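You operate a simulated robot arm through the tools that you are given. There is no shell and no other tool. Be economical: measure what you need, move in short steps, check, and stop when the job is done.

You run a simulated robot arm. Do the job below in one go: nothing can be reset, and whatever is moved stays where it is left.

Task
Put the steel stud from the pallet stack top and the alloy stud from the pallet stack top in the white tray.

The check looks at the end state, three seconds after you hand in, the way a careful person would. Anything else that was tipped, shoved, dropped, spilled or broken makes it a failure.

Robot
A 6-joint arm with a two-finger parallel gripper, fixed in place. Base frame: the origin is at the foot of the arm, x ahead of it, y to its left, z up; the work surface is at about z = 0. Units: mm, degrees, N and s.
With the tool pointing down near the work surface it reaches from about 180 to 460 mm from the base axis. Its first joint turns from -70.0 to 70.0 degrees. Payload 1.9 kg.
The tool frame sits at the grasp point between the pads (the TCP): z along the fingers, y along the line on which they close. The tips reach 23 mm beyond it. The gripper opens to 94 mm. The fingers are 38 mm wide and 10 mm thick; the gripper's body (54 by 96 mm) begins 39 mm behind the TCP.
Orientation is told as [roll, pitch, yaw] about the base's x, y, z axes, in that order, counted from this pose: with the fingers straight down and closing along the base's y, the tool's x points along the base's -x, its y along +y and its z along -z.

Tools
- The arm moves only by the tool servo_tool. Its argument "series" is a list of rows, each an object (a shift or turn left out is 0, a gripper value left out holds the last) with "linear": the shift along the base's x, y, z in mm, a list of three; "angular": the turn, a rotation vector about the base's x, y, z in degrees, a list of three. In form: [{"linear": [tx, ty, tz], "angular": [rx, ry, rz]}, ...]. A call has 1 to 20 rows; each row shifts and turns the commanded pose from where the row before left it. "gripper" is the closure, from 0 (fully open) to 1 (shut), set as the call begins (left out, the last holds). Rows are played at 5 a second. More than 50 mm and 8.6 degrees between two rows, or a gripper value outside its range, and nothing of the call is played. A pose out of reach is approached as far as the arm can. The call stops where the force on the tool passes 40 N (or 10 N more than at its start, if that is more) or the arm is blocked; 0.2 s more then pass. Each finger travels about 108 mm/s and halts on what it meets, pressing with about 22 N; the grip force reading is that of the motor and also rises with nothing between the fingers. The clock runs only during rows and for 0.2 s after the last one: add rows that do not move to give the fingers time. It gives the time, the measured TCP pose, the force on the tool (base axes), the opening and the grip force at its end, in the units of the frame above (readings bear some noise), and new pictures: "views" is both (left out), scene, wrist or none.
- Cameras (640 x 400 px; columns grow to the right, rows downward): "scene" is fixed at [53.9, 320, 445.3]; the picture's right is [-0.71, -0.71, 0.00], its down [-0.41, 0.41, -0.81] and it looks along [0.57, -0.58, -0.58] (base axes); focal length 220 px, centre (320, 200). "wrist" rides on the gripper at [-39, 0, -44] in the tool frame; the picture's right is [0.00, -1.00, 0.00], its down [0.97, 0.00, -0.24] and it looks along [0.24, 0.00, 0.97] (tool axes); focal length 218 px, centre (320, 200).
- probe_pixels(camera, pixels): for up to 12 pixels [column, row] of the newest picture of that camera ("zoom" is the newest enlarged one), the place [x, y, z] in the base frame of the surface seen there, good to about 2 mm, but the place of the scene camera against the robot may be out by one fixed shift of up to 25 mm in any direction. No time passes.
- close_up(camera, box): a new picture of the part [left, top, right, bottom] of that camera's present view, enlarged. No time passes.
- hand_in(): hands the job in; it is judged then, once.

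Work in short steps. Measure before you move; look again where a grasp or a placing could have gone wrong, and mend it. You have 60 turns and 120 pictures in all, those below and enlarged ones among them. Open the gripper and draw the arm clear of the work before you hand the job in, unless the task says otherwise; then end with one line.

The tools are called after "Call:" as name(argument=value, ...) on one line, values as JSON. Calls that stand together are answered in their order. servo_tool: Moves the arm, as the interface text tells. Its arguments: {"type":"object","properties":{"series":{"type":"array"},"gripper":{"type":"number"},"views":{"type":"string","enum":["both","scene","wrist","none"]}},"required":["series"]} The other tools are called the same way: probe_pixels (camera, pixels) gives the place of the surface under pixels of a picture; close_up (camera, box) takes an enlarged picture of a part of a camera's view; hand_in () hands the job in.

At the start:

```text
time: 0.0
tcp_pos: [298.8, 67.1, 290.8]
orientation: [0.0, 0.0, 0.0]
force: [0.6, -0.9, -0.5]
grip_width: 94.1
grasp_force: 0.1
```

scene: 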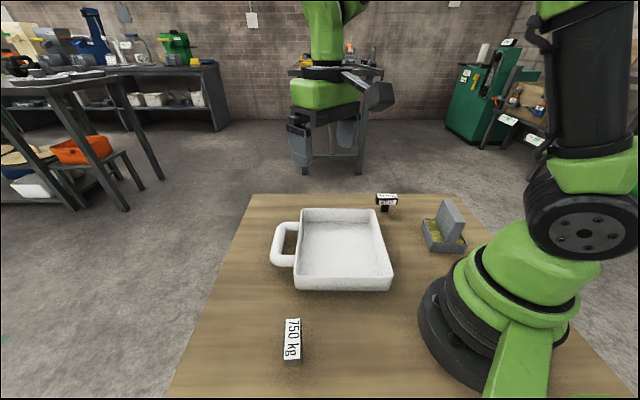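
wrist: 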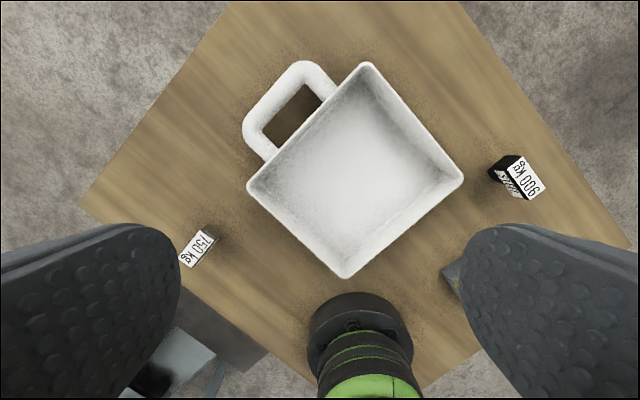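

The pictures show a white tray, a 750 kg label at about (292,340), a 900 kg one at about (386,200) and a grey box at about (445,230). I take enlarged pictures to find the studs and the pallet stacks.

Call:
close_up(camera="scene", box=[360, 180, 480, 260])

Call:
close_up(camera="scene", box=[240, 300, 350, 380])

Call:
close_up(camera="wrist", box=[440, 130, 580, 220])

```text
5.00 times, centred on (420, 220) of scene
```

zoom: 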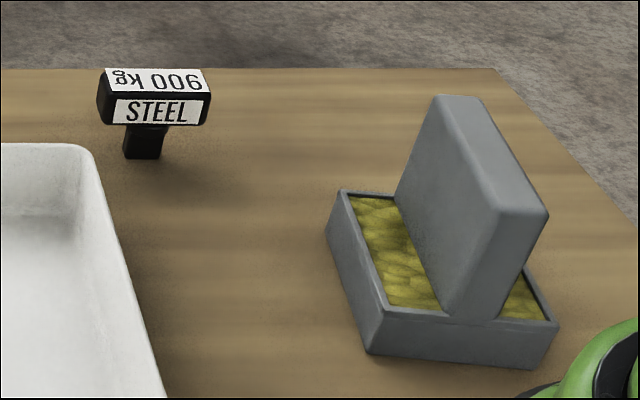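

```text
5.00 times, centred on (295, 340) of scene
```

zoom: 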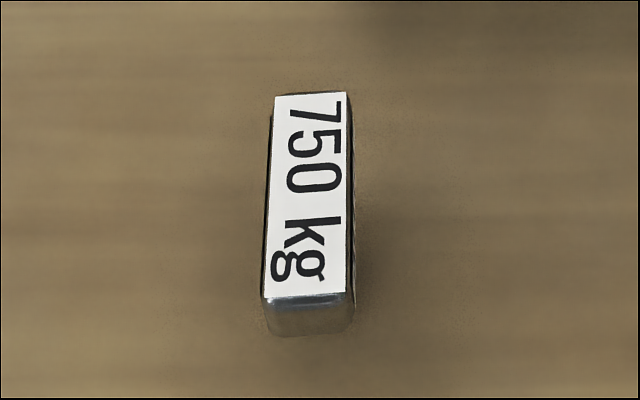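

```text
4.44 times, centred on (510, 175) of wrist
```

zoom: 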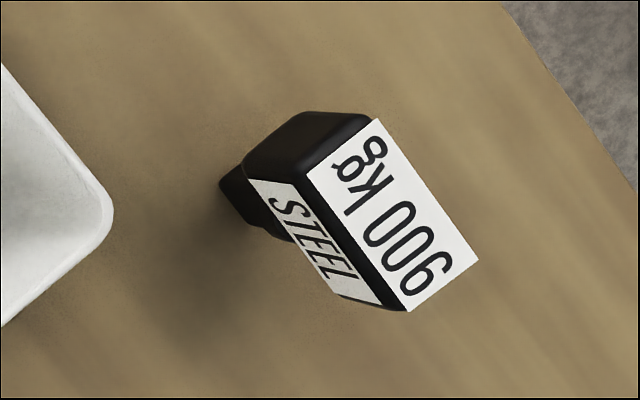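

The steel stud is a T-shape with a narrow stem, labelled STEEL. The other looks metallic but I see no alloy label yet. I probe both studs and the tray in the wrist picture, and enlarge the 750 kg one.

Call:
probe_pixels(camera="wrist", pixels=[[524, 157], [545, 188], [531, 198], [509, 167], [527, 178], [204, 231], [214, 236], [190, 266], [180, 260], [350, 165], [367, 65], [345, 275]])

Call:
probe_pixels(camera="scene", pixels=[[293, 339], [292, 363], [386, 195], [388, 210], [345, 250], [302, 214], [375, 212], [391, 284], [297, 285], [275, 340], [445, 215], [440, 250]])

Call:
close_up(camera="wrist", box=[160, 210, 240, 280])

```text
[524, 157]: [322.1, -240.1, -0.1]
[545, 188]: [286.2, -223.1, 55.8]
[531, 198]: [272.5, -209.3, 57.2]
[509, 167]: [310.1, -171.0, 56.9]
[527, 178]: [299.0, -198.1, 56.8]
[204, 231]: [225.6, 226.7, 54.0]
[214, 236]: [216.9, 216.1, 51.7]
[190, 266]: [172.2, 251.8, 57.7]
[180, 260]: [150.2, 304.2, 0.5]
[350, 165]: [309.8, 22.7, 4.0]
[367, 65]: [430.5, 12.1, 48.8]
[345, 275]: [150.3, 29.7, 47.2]
```

```text
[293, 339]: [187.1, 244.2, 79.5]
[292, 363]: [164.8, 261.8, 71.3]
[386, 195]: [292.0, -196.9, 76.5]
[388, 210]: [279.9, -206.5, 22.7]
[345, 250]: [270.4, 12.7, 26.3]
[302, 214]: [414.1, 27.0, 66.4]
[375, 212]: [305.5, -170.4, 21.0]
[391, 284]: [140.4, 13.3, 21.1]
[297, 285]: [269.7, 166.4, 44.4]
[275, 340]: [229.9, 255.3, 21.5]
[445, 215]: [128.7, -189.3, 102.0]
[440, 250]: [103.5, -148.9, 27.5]
```

```text
5.71 times, centred on (200, 245) of wrist
```

zoom: 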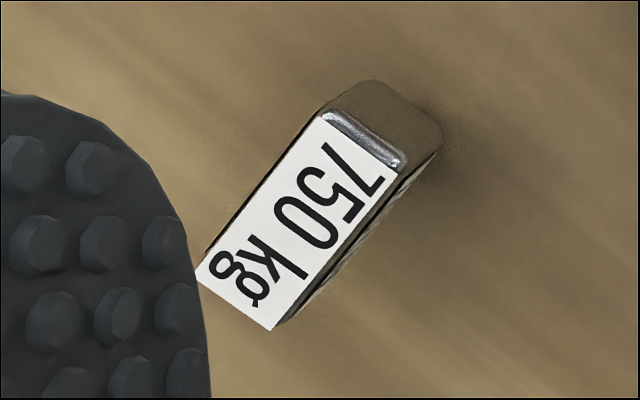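

The scene camera reads about 21 mm too high in z, so I rely on the wrist camera. I move above the alloy stud at about (196,238) with a rough yaw for a clear view.

Call:
servo_tool(series=[{"linear": [-17, 28.5, -15], "angular": [0, 0, -6]}, {"linear": [-17, 28.5, -15], "angular": [0, 0, -6]}, {"linear": [-17, 28.5, -15], "angular": [0, 0, -6]}, {"linear": [-17, 28.5, -15], "angular": [0, 0, -6]}, {"linear": [-17, 28.5, -15], "angular": [0, 0, -6]}, {"linear": [-17, 28.5, -15], "angular": [0, 0, -6]}, {}], gripper=0)

```text
time: 1.6
tcp_pos: [197.2, 238.0, 201.1]
orientation: [0.1, 0.1, -36.0]
force: [-0.2, -0.3, -0.3]
grip_width: 94.2
grasp_force: 0.0
```

scene: 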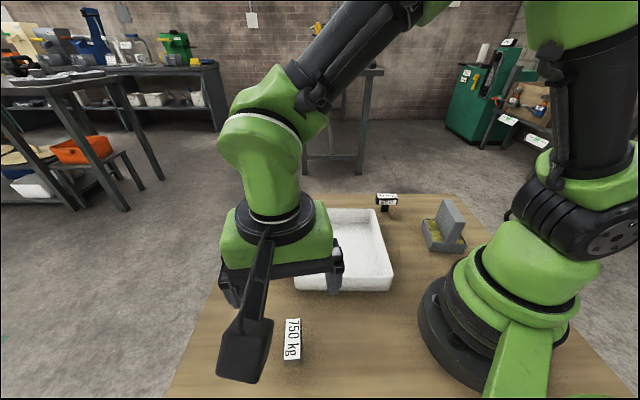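
wrist: 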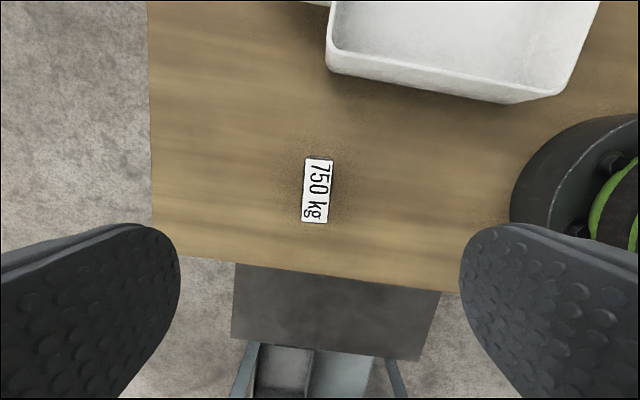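

The label is near (317,190), tilted slightly. I probe its corners and the table beside it.

Call:
close_up(camera="wrist", box=[277, 140, 357, 240])

Call:
probe_pixels(camera="wrist", pixels=[[308, 162], [330, 162], [326, 221], [304, 220], [317, 190], [280, 190], [319, 157], [335, 70], [350, 20]])

```text
4.00 times, centred on (317, 190) of wrist
```

zoom: 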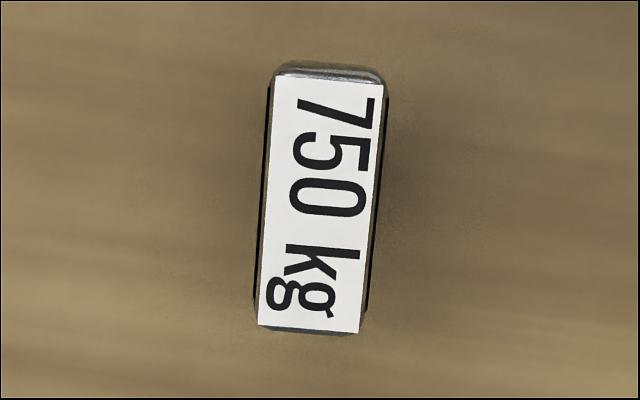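

```text
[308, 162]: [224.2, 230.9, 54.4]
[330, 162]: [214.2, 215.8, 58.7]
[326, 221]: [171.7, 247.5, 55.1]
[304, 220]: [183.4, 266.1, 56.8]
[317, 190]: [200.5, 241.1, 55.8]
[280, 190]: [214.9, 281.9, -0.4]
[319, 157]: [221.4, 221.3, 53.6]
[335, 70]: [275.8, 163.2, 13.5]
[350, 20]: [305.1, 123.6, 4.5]
```

The stud's top is centred near (198.5,240), its long axis is at about -39°, and its top is at z≈56. I turn by -3.5° and go down in steps with the fingers open.

Call:
servo_tool(series=[{"linear": [1.3, 2, -30], "angular": [0, 0, -3.3]}, {"linear": [0, 0, -30]}, {"linear": [0, 0, -30]}, {"linear": [0, 0, -20]}, {}])

```text
time: 2.8
tcp_pos: [198.2, 239.1, 90.8]
orientation: [0.0, 0.0, -39.2]
force: [0.2, -0.6, -0.6]
grip_width: 93.9
grasp_force: 0.1
```

scene: 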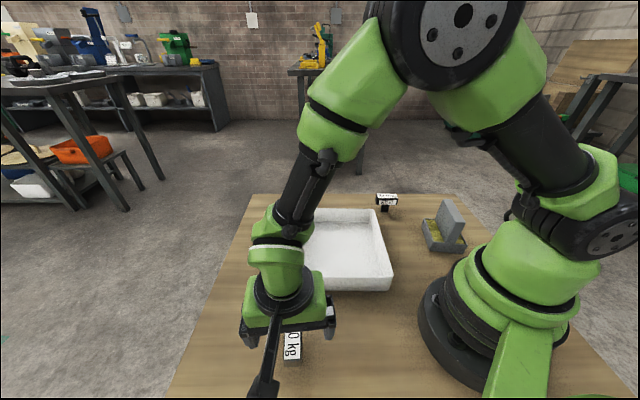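
wrist: 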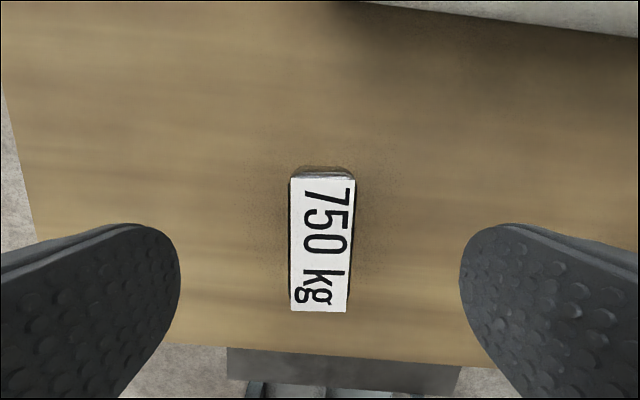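

The stud is centred at column 321 between the fingers. I check its centre before the final descent.

Call:
probe_pixels(camera="wrist", pixels=[[323, 182], [320, 306], [322, 240], [294, 240], [350, 240]])

```text
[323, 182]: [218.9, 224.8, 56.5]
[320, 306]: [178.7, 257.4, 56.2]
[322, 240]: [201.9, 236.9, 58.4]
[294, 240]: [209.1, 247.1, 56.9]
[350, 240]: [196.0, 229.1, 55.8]
```

It is centred well. I descend to z≈47.

Call:
servo_tool(series=[{"linear": [0.5, 1, -22]}, {"linear": [0, 0, -22]}, {}], views="scene")

Call:
servo_tool(series=[{}, {}, {}, {}, {}], gripper=1)

```text
time: 3.6
tcp_pos: [199.4, 240.6, 45.6]
orientation: [0.2, -0.1, -39.4]
force: [0.4, -1.2, -0.6]
grip_width: 93.7
grasp_force: 0.1
```

scene: 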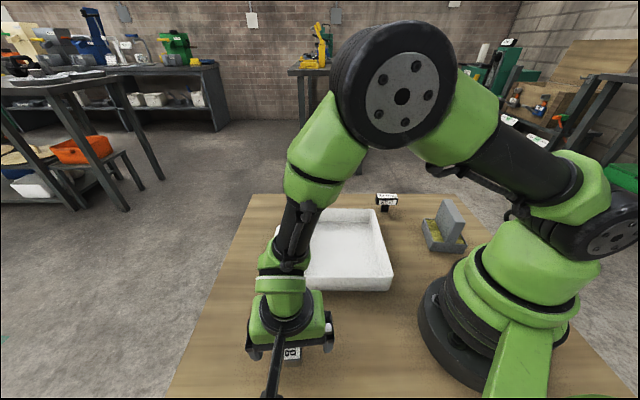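

```text
time: 4.8
tcp_pos: [198.5, 239.9, 47.6]
orientation: [0.1, 0.0, -39.4]
force: [-0.6, 0.3, -0.7]
grip_width: 25.9
grasp_force: 21.5
```

scene: 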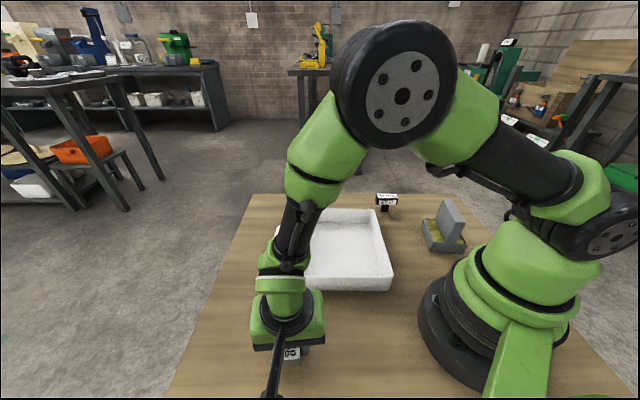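
wrist: 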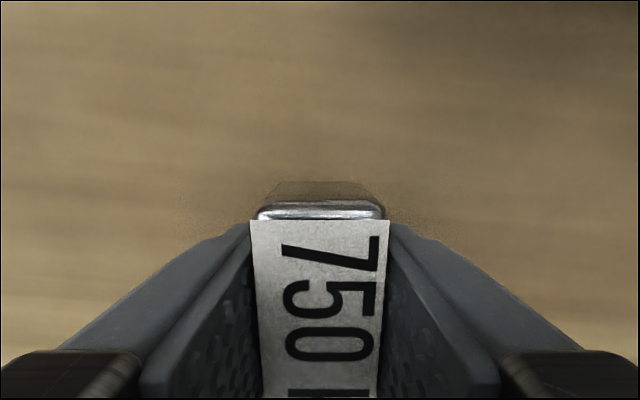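

It is gripped at 25.9 mm with 21.5 N. I lift slowly and check that it holds.

Call:
servo_tool(series=[{"linear": [0, 0, 4]}, {"linear": [0, 0, 8]}, {"linear": [0, 0, 12]}, {}, {}])

```text
time: 6.0
tcp_pos: [198.5, 241.2, 72.4]
orientation: [0.1, 0.0, -39.3]
force: [-0.1, -0.6, -1.6]
grip_width: 25.7
grasp_force: 22.1
```

scene: 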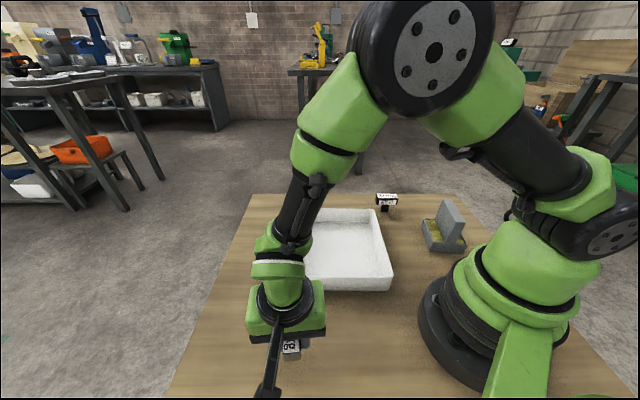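
wrist: 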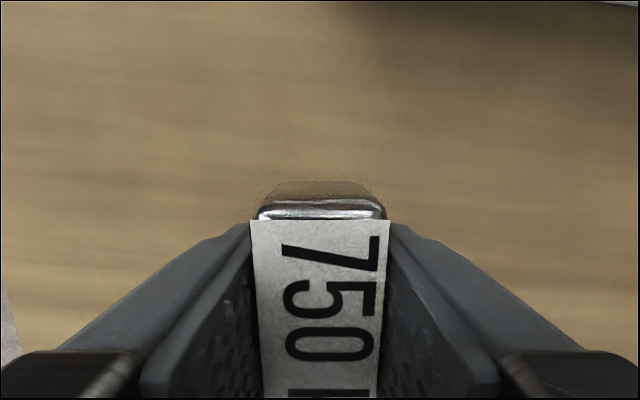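

It lifted cleanly. I raise it and carry it over the tray (centre about (290,20), floor z≈4) to a spot at about (315,45).

Call:
servo_tool(series=[{"linear": [0, 0, 25]}, {"linear": [0, 0, 30]}, {"linear": [0, 0, 25]}, {"linear": [16.5, -28, 0]}, {"linear": [16.5, -28, 0]}, {"linear": [16.5, -28, 0]}, {"linear": [16.5, -28, 0]}, {"linear": [16.5, -28, 0]}, {"linear": [16.5, -28, 0]}, {"linear": [16.5, -28, 0]}, {}, {}])

```text
time: 8.6
tcp_pos: [315.0, 44.3, 150.3]
orientation: [0.1, 0.0, -39.2]
force: [-0.9, 0.1, -1.7]
grip_width: 25.9
grasp_force: 21.8
```

scene: 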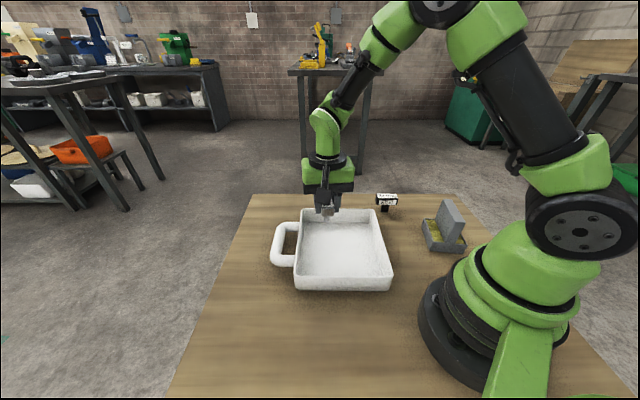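
wrist: 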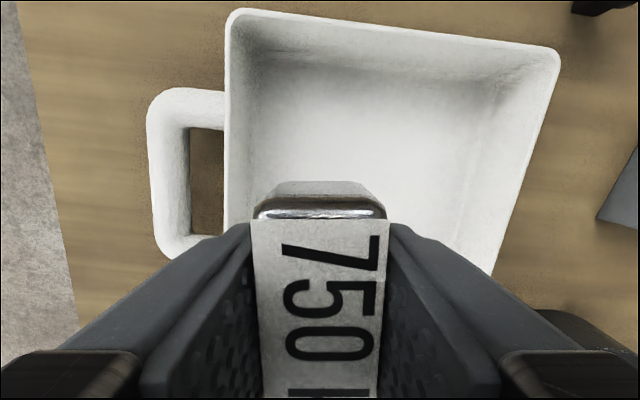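

The scene shows the stud over the tray's far/left part. I probe the tray's walls and floor to confirm the clearances.

Call:
probe_pixels(camera="wrist", pixels=[[236, 14], [558, 55], [227, 120], [253, 120], [244, 190], [498, 260], [480, 220], [400, 120], [300, 150], [420, 200], [400, 70], [320, 214]])

Call:
close_up(camera="scene", box=[260, 170, 410, 300])

```text
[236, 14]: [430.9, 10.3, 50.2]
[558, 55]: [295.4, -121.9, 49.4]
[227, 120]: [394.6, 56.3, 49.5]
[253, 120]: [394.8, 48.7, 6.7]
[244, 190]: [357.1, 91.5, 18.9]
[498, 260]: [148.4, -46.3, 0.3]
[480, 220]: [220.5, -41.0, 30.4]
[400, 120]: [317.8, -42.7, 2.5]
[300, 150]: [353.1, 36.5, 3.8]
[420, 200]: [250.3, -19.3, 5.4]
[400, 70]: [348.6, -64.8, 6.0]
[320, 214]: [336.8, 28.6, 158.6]
```

```text
3.08 times, centred on (335, 235) of scene
```

zoom: 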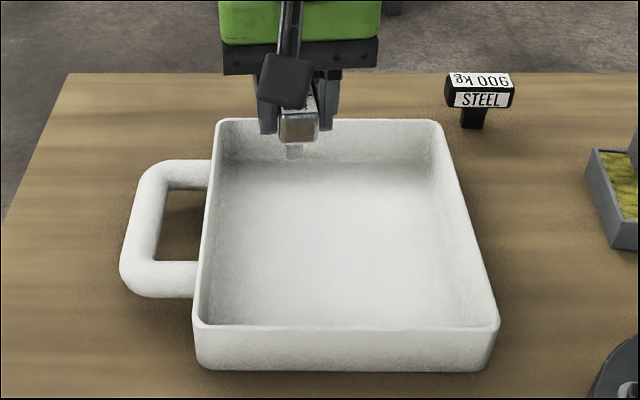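

There is ample room. I lower toward the tray floor, the last part slowly.

Call:
servo_tool(series=[{"linear": [0, 0, -30]}, {"linear": [0, 0, -30]}, {"linear": [0, 0, -25]}, {"linear": [0, 0, -8]}, {}, {}])

Call:
servo_tool(series=[{"linear": [0, 0, -2]}, {"linear": [0, 0, -1]}, {}, {}], views="none")

```text
time: 10.0
tcp_pos: [313.8, 43.0, 58.5]
orientation: [0.2, 0.0, -39.3]
force: [0.2, 0.0, -2.1]
grip_width: 25.7
grasp_force: 22.1
```

scene: 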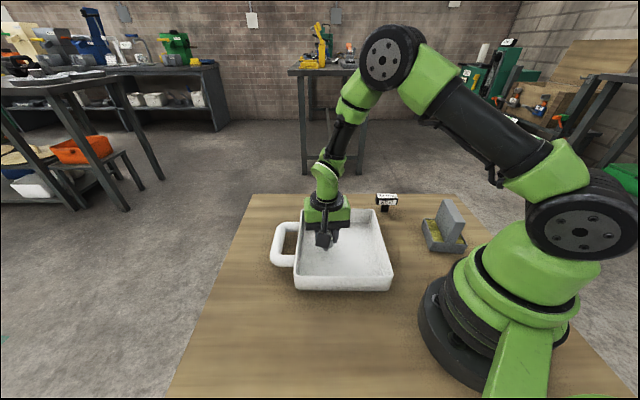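
wrist: 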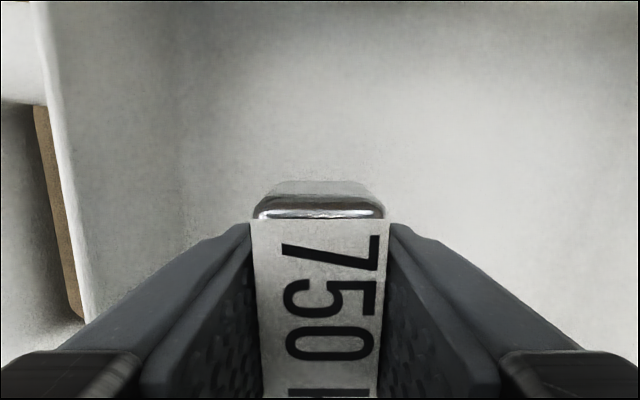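

```text
time: 11.0
tcp_pos: [314.0, 43.1, 55.3]
orientation: [0.1, 0.1, -39.2]
force: [-0.3, 0.4, -1.4]
grip_width: 26.0
grasp_force: 21.7
```

No contact yet at z 55.3, so I lower by 1 mm rows, watching the force.

Call:
servo_tool(series=[{"linear": [0, 0, -1]}, {"linear": [0, 0, -1]}, {}], views="none")

Call:
servo_tool(series=[{"linear": [0, 0, -0.7]}, {"linear": [0, 0, -0.7]}, {}], views="none")

```text
time: 11.8
tcp_pos: [315.2, 44.2, 51.8]
orientation: [0.0, 0.0, -39.3]
force: [0.2, -0.8, -1.9]
grip_width: 25.5
grasp_force: 21.3
```

```text
time: 12.6
tcp_pos: [314.8, 43.9, 50.8]
orientation: [0.1, 0.0, -39.2]
force: [-0.5, -0.2, -1.8]
grip_width: 25.8
grasp_force: 21.7
```

Still no contact. I continue in small steps.

Call:
servo_tool(series=[{"linear": [0, 0, -0.6]}, {"linear": [0, 0, -0.6]}, {}], views="none")

Call:
servo_tool(series=[{"linear": [0, 0, -0.5]}, {}], views="none")

```text
time: 13.4
tcp_pos: [314.4, 44.2, 49.6]
orientation: [0.2, 0.0, -39.4]
force: [-4.6, -1.5, 17.4]
grip_width: 25.9
grasp_force: 22.1
```

```text
time: 14.0
tcp_pos: [315.7, 45.2, 50.2]
orientation: [0.1, -0.1, -39.4]
force: [-1.8, -4.5, 18.5]
grip_width: 25.7
grasp_force: 22.1
```

Contact (Fz about 18 N). I back off 0.7 mm to relieve the press, then open partway.

Call:
servo_tool(series=[{"linear": [0, 0, 0.7]}, {}], views="none")

Call:
servo_tool(series=[{}, {}, {}], gripper=0.4)

```text
time: 14.6
tcp_pos: [313.1, 43.9, 50.0]
orientation: [0.1, 0.0, -39.4]
force: [-0.5, -0.2, -1.5]
grip_width: 25.8
grasp_force: 21.8
```

```text
time: 15.4
tcp_pos: [314.7, 44.1, 50.8]
orientation: [0.1, 0.1, -39.3]
force: [-0.2, -0.7, -0.1]
grip_width: 56.2
grasp_force: 0.1
```

scene: 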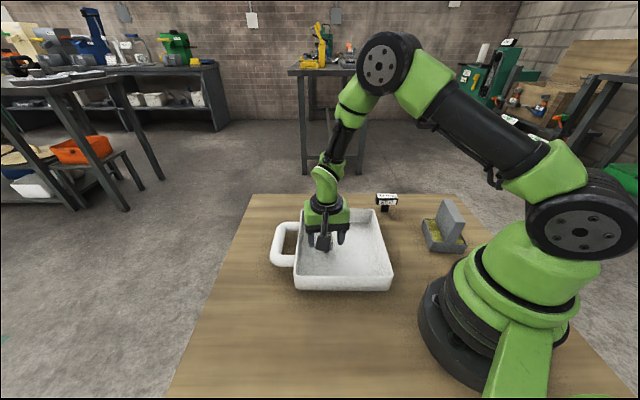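
wrist: 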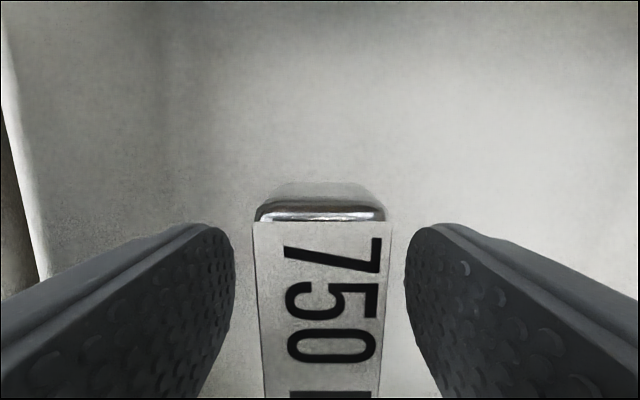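

The alloy stud stands free between the fingers at width 56. I rise straight up and look.

Call:
servo_tool(series=[{"linear": [0, 0, 10]}, {"linear": [0, 0, 25]}, {"linear": [0, 0, 35]}, {"linear": [0, 0, 40]}, {"linear": [0, 0, 40]}, {}])

```text
time: 16.8
tcp_pos: [313.8, 44.3, 200.2]
orientation: [0.1, 0.0, -39.3]
force: [0.3, 0.6, 1.3]
grip_width: 56.4
grasp_force: 0.1
```

scene: 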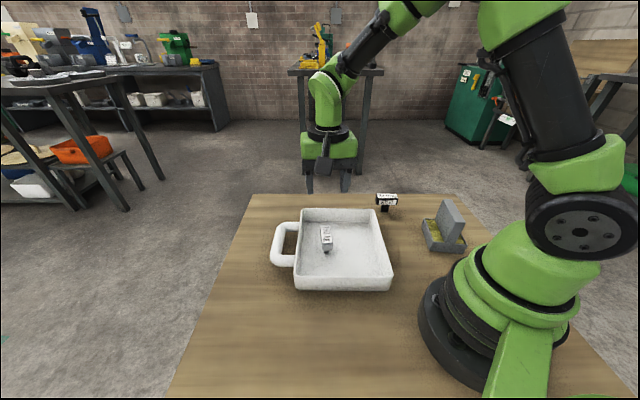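
wrist: 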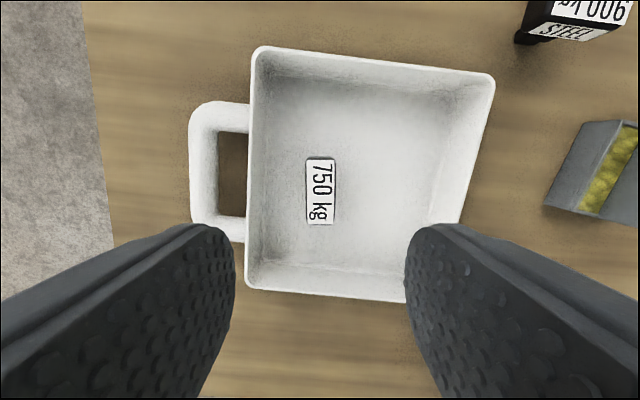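

The alloy stud stands upright in the tray. I move above the steel stud at about (298,-197), turning to yaw 45° with the fingers open.

Call:
servo_tool(series=[{"linear": [-1.5, -20, 0], "angular": [0, 0, 7]}, {"linear": [-1.5, -20, 0], "angular": [0, 0, 7]}, {"linear": [-1.5, -20, 0], "angular": [0, 0, 7]}, {"linear": [-1.5, -20, 0], "angular": [0, 0, 7]}, {"linear": [-1.5, -20, 0], "angular": [0, 0, 7]}, {"linear": [-1.5, -20, 0], "angular": [0, 0, 7]}, {"linear": [-1.5, -20, 0], "angular": [0, 0, 7]}, {"linear": [-1.5, -20, 0], "angular": [0, 0, 7]}, {"linear": [-1.5, -20, 0], "angular": [0, 0, 7]}, {"linear": [-1.5, -20, 0], "angular": [0, 0, 7]}, {"linear": [-1.5, -20, 0], "angular": [0, 0, 7]}, {"linear": [-0.5, -21, 0], "angular": [0, 0, 7.3]}, {}, {}], gripper=0)

```text
time: 19.8
tcp_pos: [297.2, -197.1, 200.3]
orientation: [0.1, 0.0, 45.0]
force: [-0.1, -1.0, -0.5]
grip_width: 94.0
grasp_force: 0.1
```

scene: 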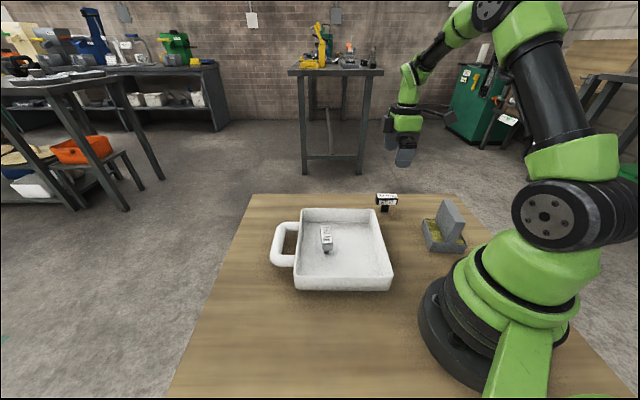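
wrist: 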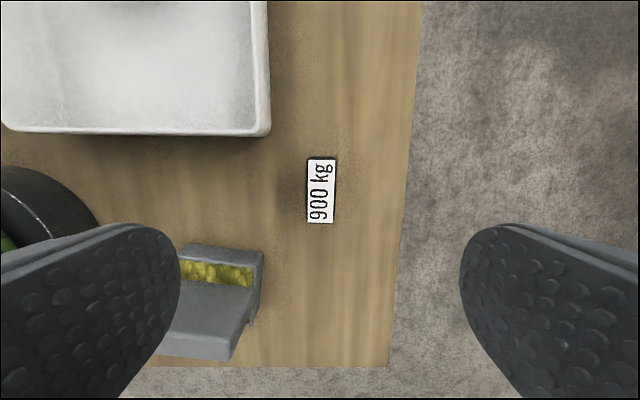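

The stud is at about (321,190). The grey tub lies nearby at lower left, so I measure its clearance as well.

Call:
probe_pixels(camera="wrist", pixels=[[309, 163], [335, 163], [332, 222], [308, 221], [321, 192], [262, 254], [254, 320], [254, 292], [188, 246], [230, 357], [265, 135], [240, 270]])

Call:
close_up(camera="wrist", box=[240, 130, 400, 290])

```text
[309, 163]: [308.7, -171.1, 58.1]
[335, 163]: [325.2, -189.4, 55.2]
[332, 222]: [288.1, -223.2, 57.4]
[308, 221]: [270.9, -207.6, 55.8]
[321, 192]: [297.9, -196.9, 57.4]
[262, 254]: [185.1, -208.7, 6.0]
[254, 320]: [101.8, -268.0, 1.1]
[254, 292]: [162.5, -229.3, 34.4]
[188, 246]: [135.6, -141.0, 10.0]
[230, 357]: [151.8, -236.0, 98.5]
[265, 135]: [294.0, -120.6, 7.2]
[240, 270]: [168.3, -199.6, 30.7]
```

```text
2.50 times, centred on (320, 210) of wrist
```

zoom: 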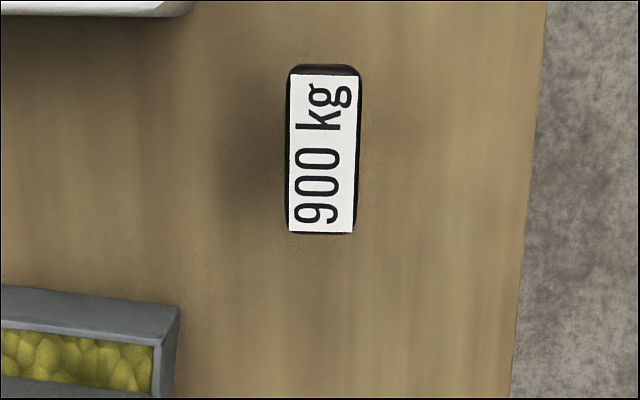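

Its top is centred at about (298,-198), axis about 44°, z≈57, with good clearance to the tub and the tray. I descend in steps.

Call:
servo_tool(series=[{"linear": [0.7, -0.7, -30], "angular": [0, 0, -1]}, {"linear": [0, 0, -30]}, {"linear": [0, 0, -30]}, {"linear": [0, 0, -20]}, {}], views="wrist")

```text
time: 21.0
tcp_pos: [298.3, -198.2, 90.2]
orientation: [0.0, 0.0, 44.0]
force: [0.1, 0.0, 0.3]
grip_width: 94.1
grasp_force: 0.0
```

wrist: 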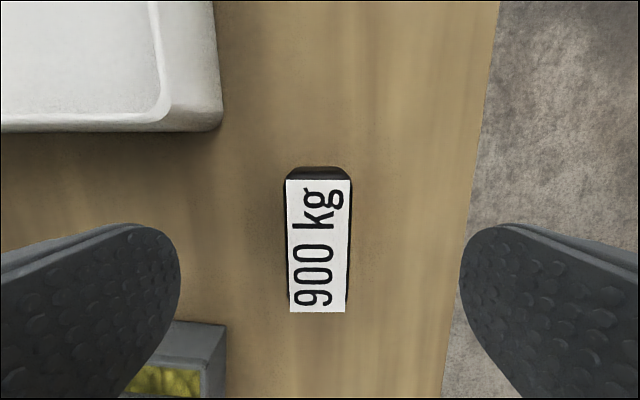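

It is centred (column 319) and aligned. I descend to z≈47 and close.

Call:
servo_tool(series=[{"linear": [0, 0, -22]}, {"linear": [0, 0, -21.5]}, {}], views="none")

Call:
servo_tool(series=[{}, {}, {}, {}, {}], gripper=1)

```text
time: 21.8
tcp_pos: [298.5, -198.6, 45.9]
orientation: [0.2, -0.2, 44.0]
force: [0.1, 0.5, 0.0]
grip_width: 94.0
grasp_force: 0.1
```

```text
time: 23.0
tcp_pos: [298.0, -197.8, 47.6]
orientation: [0.0, -0.1, 44.0]
force: [1.3, 0.5, 0.6]
grip_width: 25.7
grasp_force: 22.1
```

scene: 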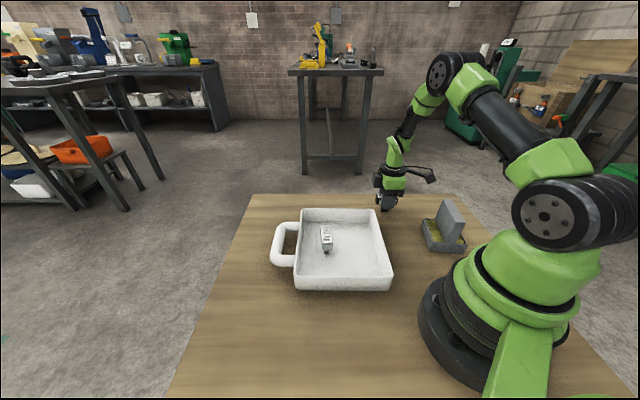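
wrist: 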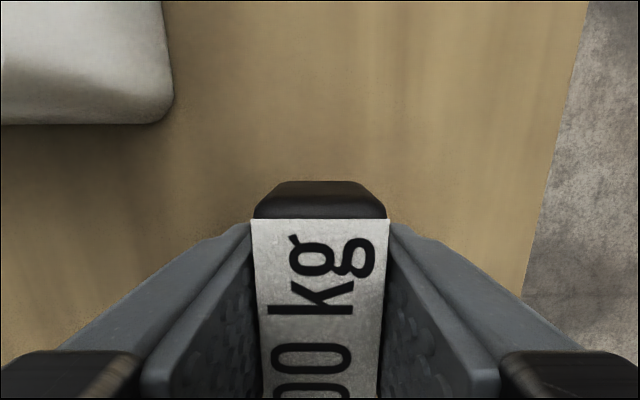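

Gripped at 25.7 mm. I lift slowly.

Call:
servo_tool(series=[{"linear": [0, 0, 4]}, {"linear": [0, 0, 8]}, {"linear": [0, 0, 12]}, {}, {}])

```text
time: 24.2
tcp_pos: [298.0, -197.7, 71.3]
orientation: [0.1, -0.1, 44.0]
force: [-0.4, -0.5, -2.1]
grip_width: 25.8
grasp_force: 21.8
```

scene: 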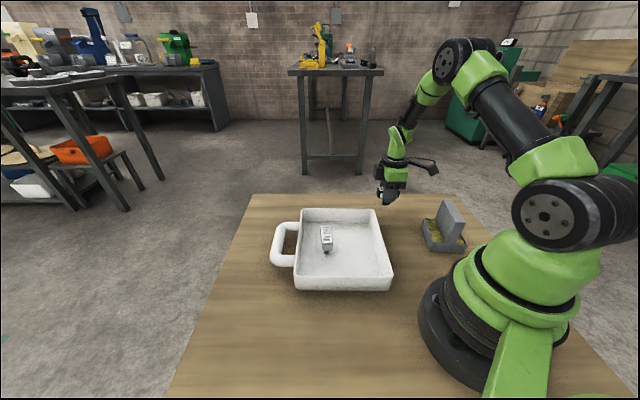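
wrist: 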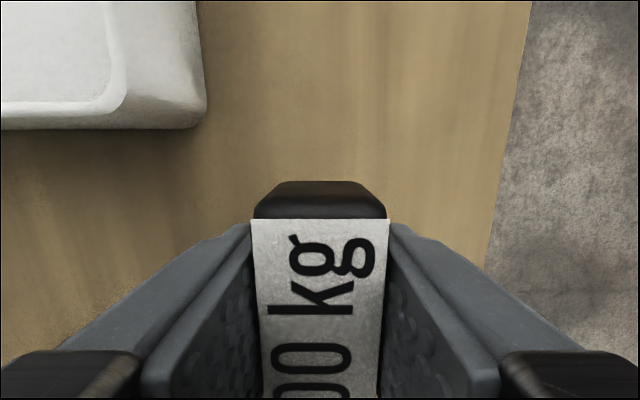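

Held. I raise it and carry it to about (258,-12), in the other half of the tray.

Call:
servo_tool(series=[{"linear": [0, 0, 25]}, {"linear": [0, 0, 30]}, {"linear": [0, 0, 25]}, {"linear": [-6, 26.5, 0]}, {"linear": [-6, 26.5, 0]}, {"linear": [-6, 26.5, 0]}, {"linear": [-6, 26.5, 0]}, {"linear": [-6, 26.5, 0]}, {"linear": [-5, 26.5, 0]}, {"linear": [-5, 26.5, 0]}, {}, {}])

Call:
close_up(camera="scene", box=[270, 130, 450, 300])

```text
time: 26.8
tcp_pos: [259.2, -12.5, 150.7]
orientation: [0.0, 0.0, 43.9]
force: [-0.9, -0.1, -1.2]
grip_width: 25.8
grasp_force: 22.1
```

scene: 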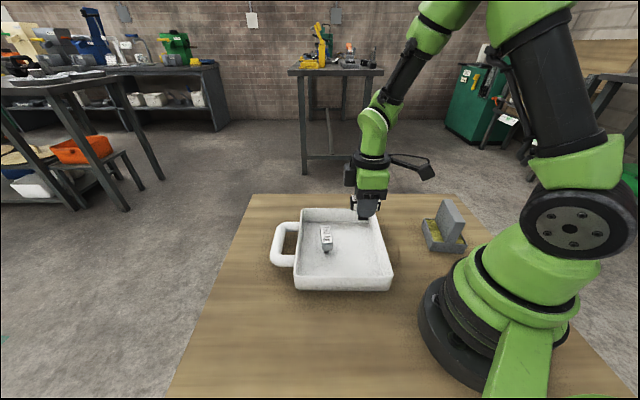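
wrist: 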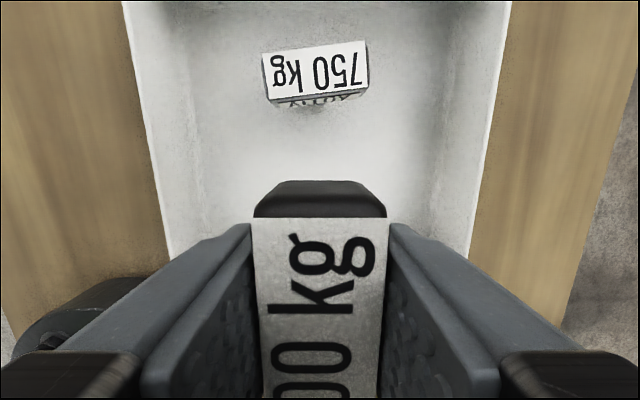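

```text
2.35 times, centred on (360, 215) of scene
```

zoom: 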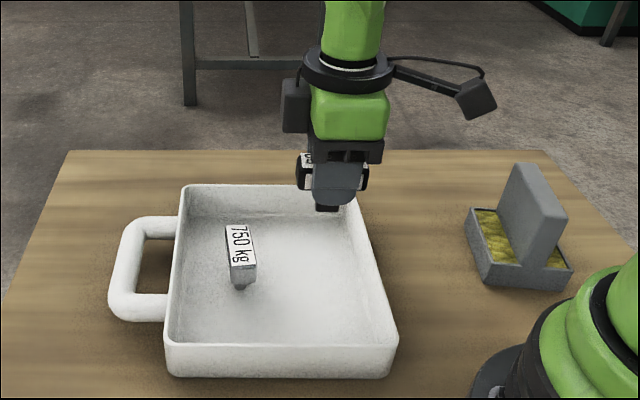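

The paddle and camera housings sit well above the fingers, and the alloy stud is clear. I lower to about 57, then slowly on to contact.

Call:
servo_tool(series=[{"linear": [0, 0, -30]}, {"linear": [0, 0, -30]}, {"linear": [0, 0, -25]}, {"linear": [0, 0, -8]}, {}, {}])

Call:
servo_tool(series=[{"linear": [0, 0, -2]}, {"linear": [0, 0, -1]}, {"linear": [0, 0, -1]}, {"linear": [0, 0, -1]}, {}], views="none")

Call:
servo_tool(series=[{"linear": [0, 0, -0.6]}, {"linear": [0, 0, -0.6]}, {}], views="none")

```text
time: 28.2
tcp_pos: [258.3, -11.0, 57.9]
orientation: [0.1, 0.1, 44.0]
force: [0.2, -0.5, -1.2]
grip_width: 25.6
grasp_force: 22.2
```

scene: 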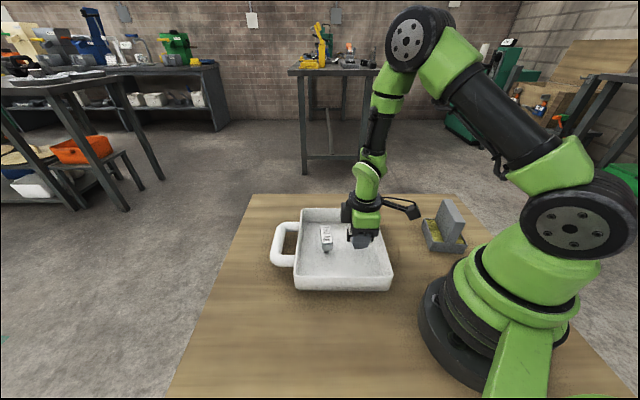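
wrist: 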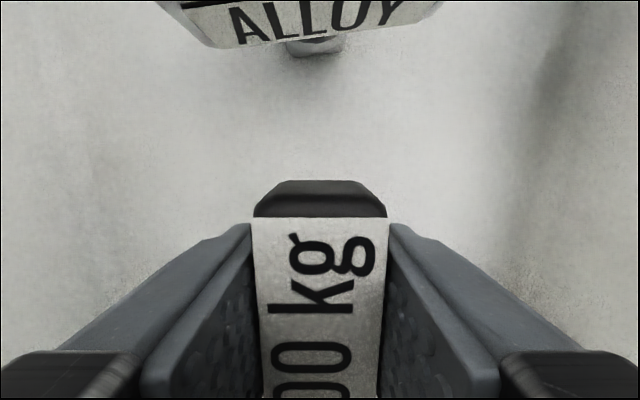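

```text
time: 29.4
tcp_pos: [256.9, -11.2, 51.9]
orientation: [0.1, 0.0, 44.0]
force: [0.1, -0.3, -1.6]
grip_width: 25.5
grasp_force: 21.4
```

```text
time: 30.2
tcp_pos: [257.8, -11.3, 52.3]
orientation: [0.2, 0.0, 44.0]
force: [-0.2, 0.4, -1.9]
grip_width: 25.7
grasp_force: 21.8
```

The ALLOY label on the other stud is confirmed. There is no contact yet, so I keep lowering finely.

Call:
servo_tool(series=[{"linear": [0, 0, -0.6]}, {"linear": [0, 0, -0.5]}, {}], views="none")

```text
time: 31.0
tcp_pos: [258.5, -12.2, 51.7]
orientation: [0.1, 0.0, 44.0]
force: [-2.9, -1.2, 5.3]
grip_width: 25.6
grasp_force: 21.2
```

Light contact (Fz turned positive). I open partway.

Call:
servo_tool(series=[{}, {}, {}], gripper=0.4)

```text
time: 31.8
tcp_pos: [257.7, -11.4, 49.8]
orientation: [0.2, 0.0, 44.1]
force: [-0.6, -0.3, -0.1]
grip_width: 56.2
grasp_force: 0.0
```

scene: 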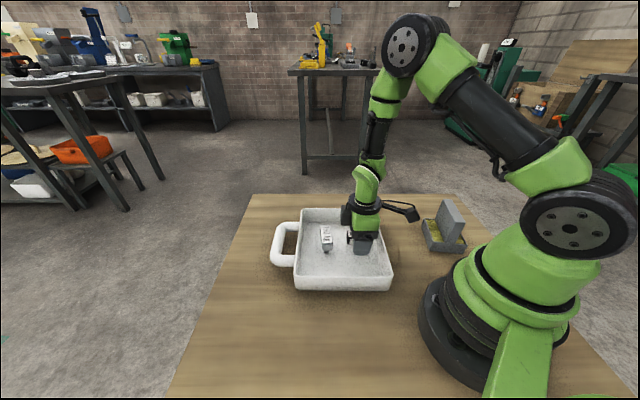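
wrist: 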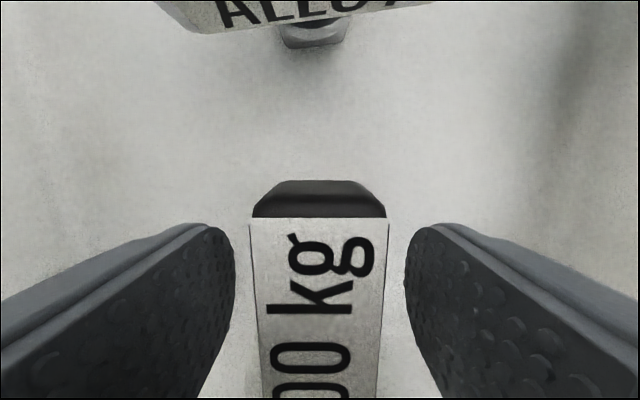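

The steel stud stands free. I rise straight up and clear of the work.

Call:
servo_tool(series=[{"linear": [0, 0, 10]}, {"linear": [0, 0, 25]}, {"linear": [0, 0, 35]}, {"linear": [0, 0, 40]}, {"linear": [0, 0, 40]}, {"linear": [0, 0, 40]}, {"linear": [0, 0, 40]}, {}, {}])

Call:
close_up(camera="scene", box=[260, 180, 480, 310])

```text
time: 33.8
tcp_pos: [257.0, -12.2, 280.8]
orientation: [0.2, 0.0, 44.0]
force: [0.2, -0.3, 0.2]
grip_width: 56.3
grasp_force: 0.0
```

scene: 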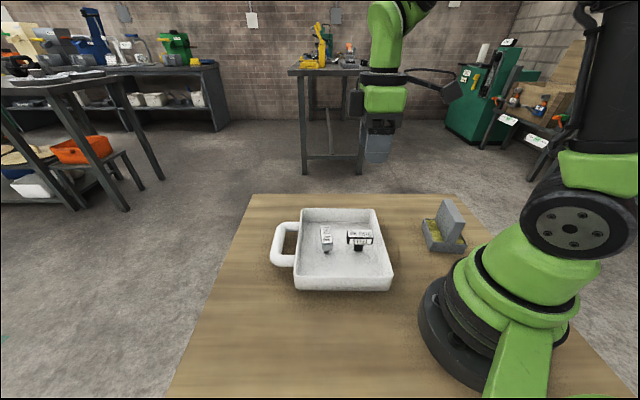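
wrist: 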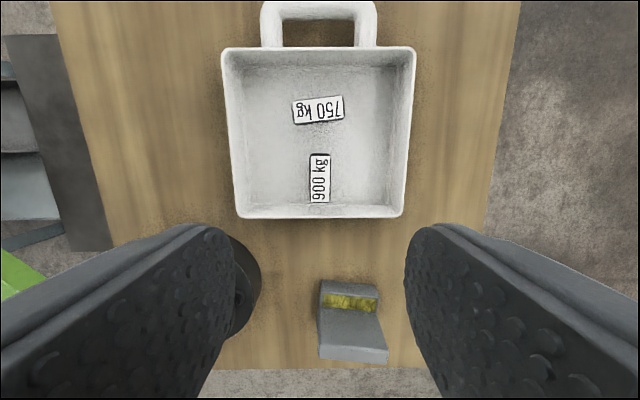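

```text
2.91 times, centred on (370, 245) of scene
```

zoom: 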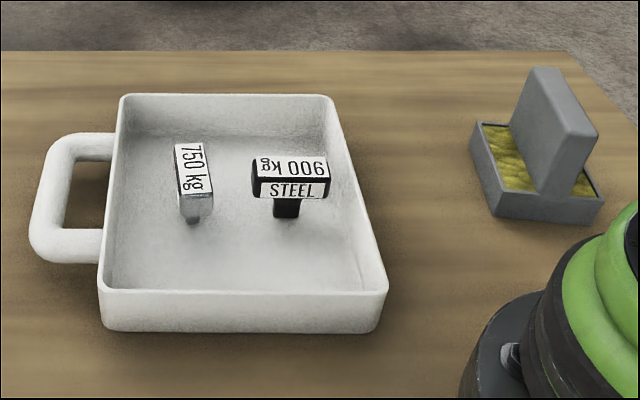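

Both studs stand upright in the tray and nothing else has moved. I open the gripper fully and then hand in.

Call:
servo_tool(series=[{}, {}, {}], gripper=0, views="none")

Call:
hand_in()

```text
time: 34.6
tcp_pos: [258.3, -11.6, 281.1]
orientation: [0.2, 0.0, 43.9]
force: [0.3, 0.6, 0.1]
grip_width: 94.1
grasp_force: 0.0
```

```text
The job is handed in.
```

The steel and alloy studs are standing upright in the white tray, nothing else was disturbed, the gripper is open and clear, and the job is handed in.
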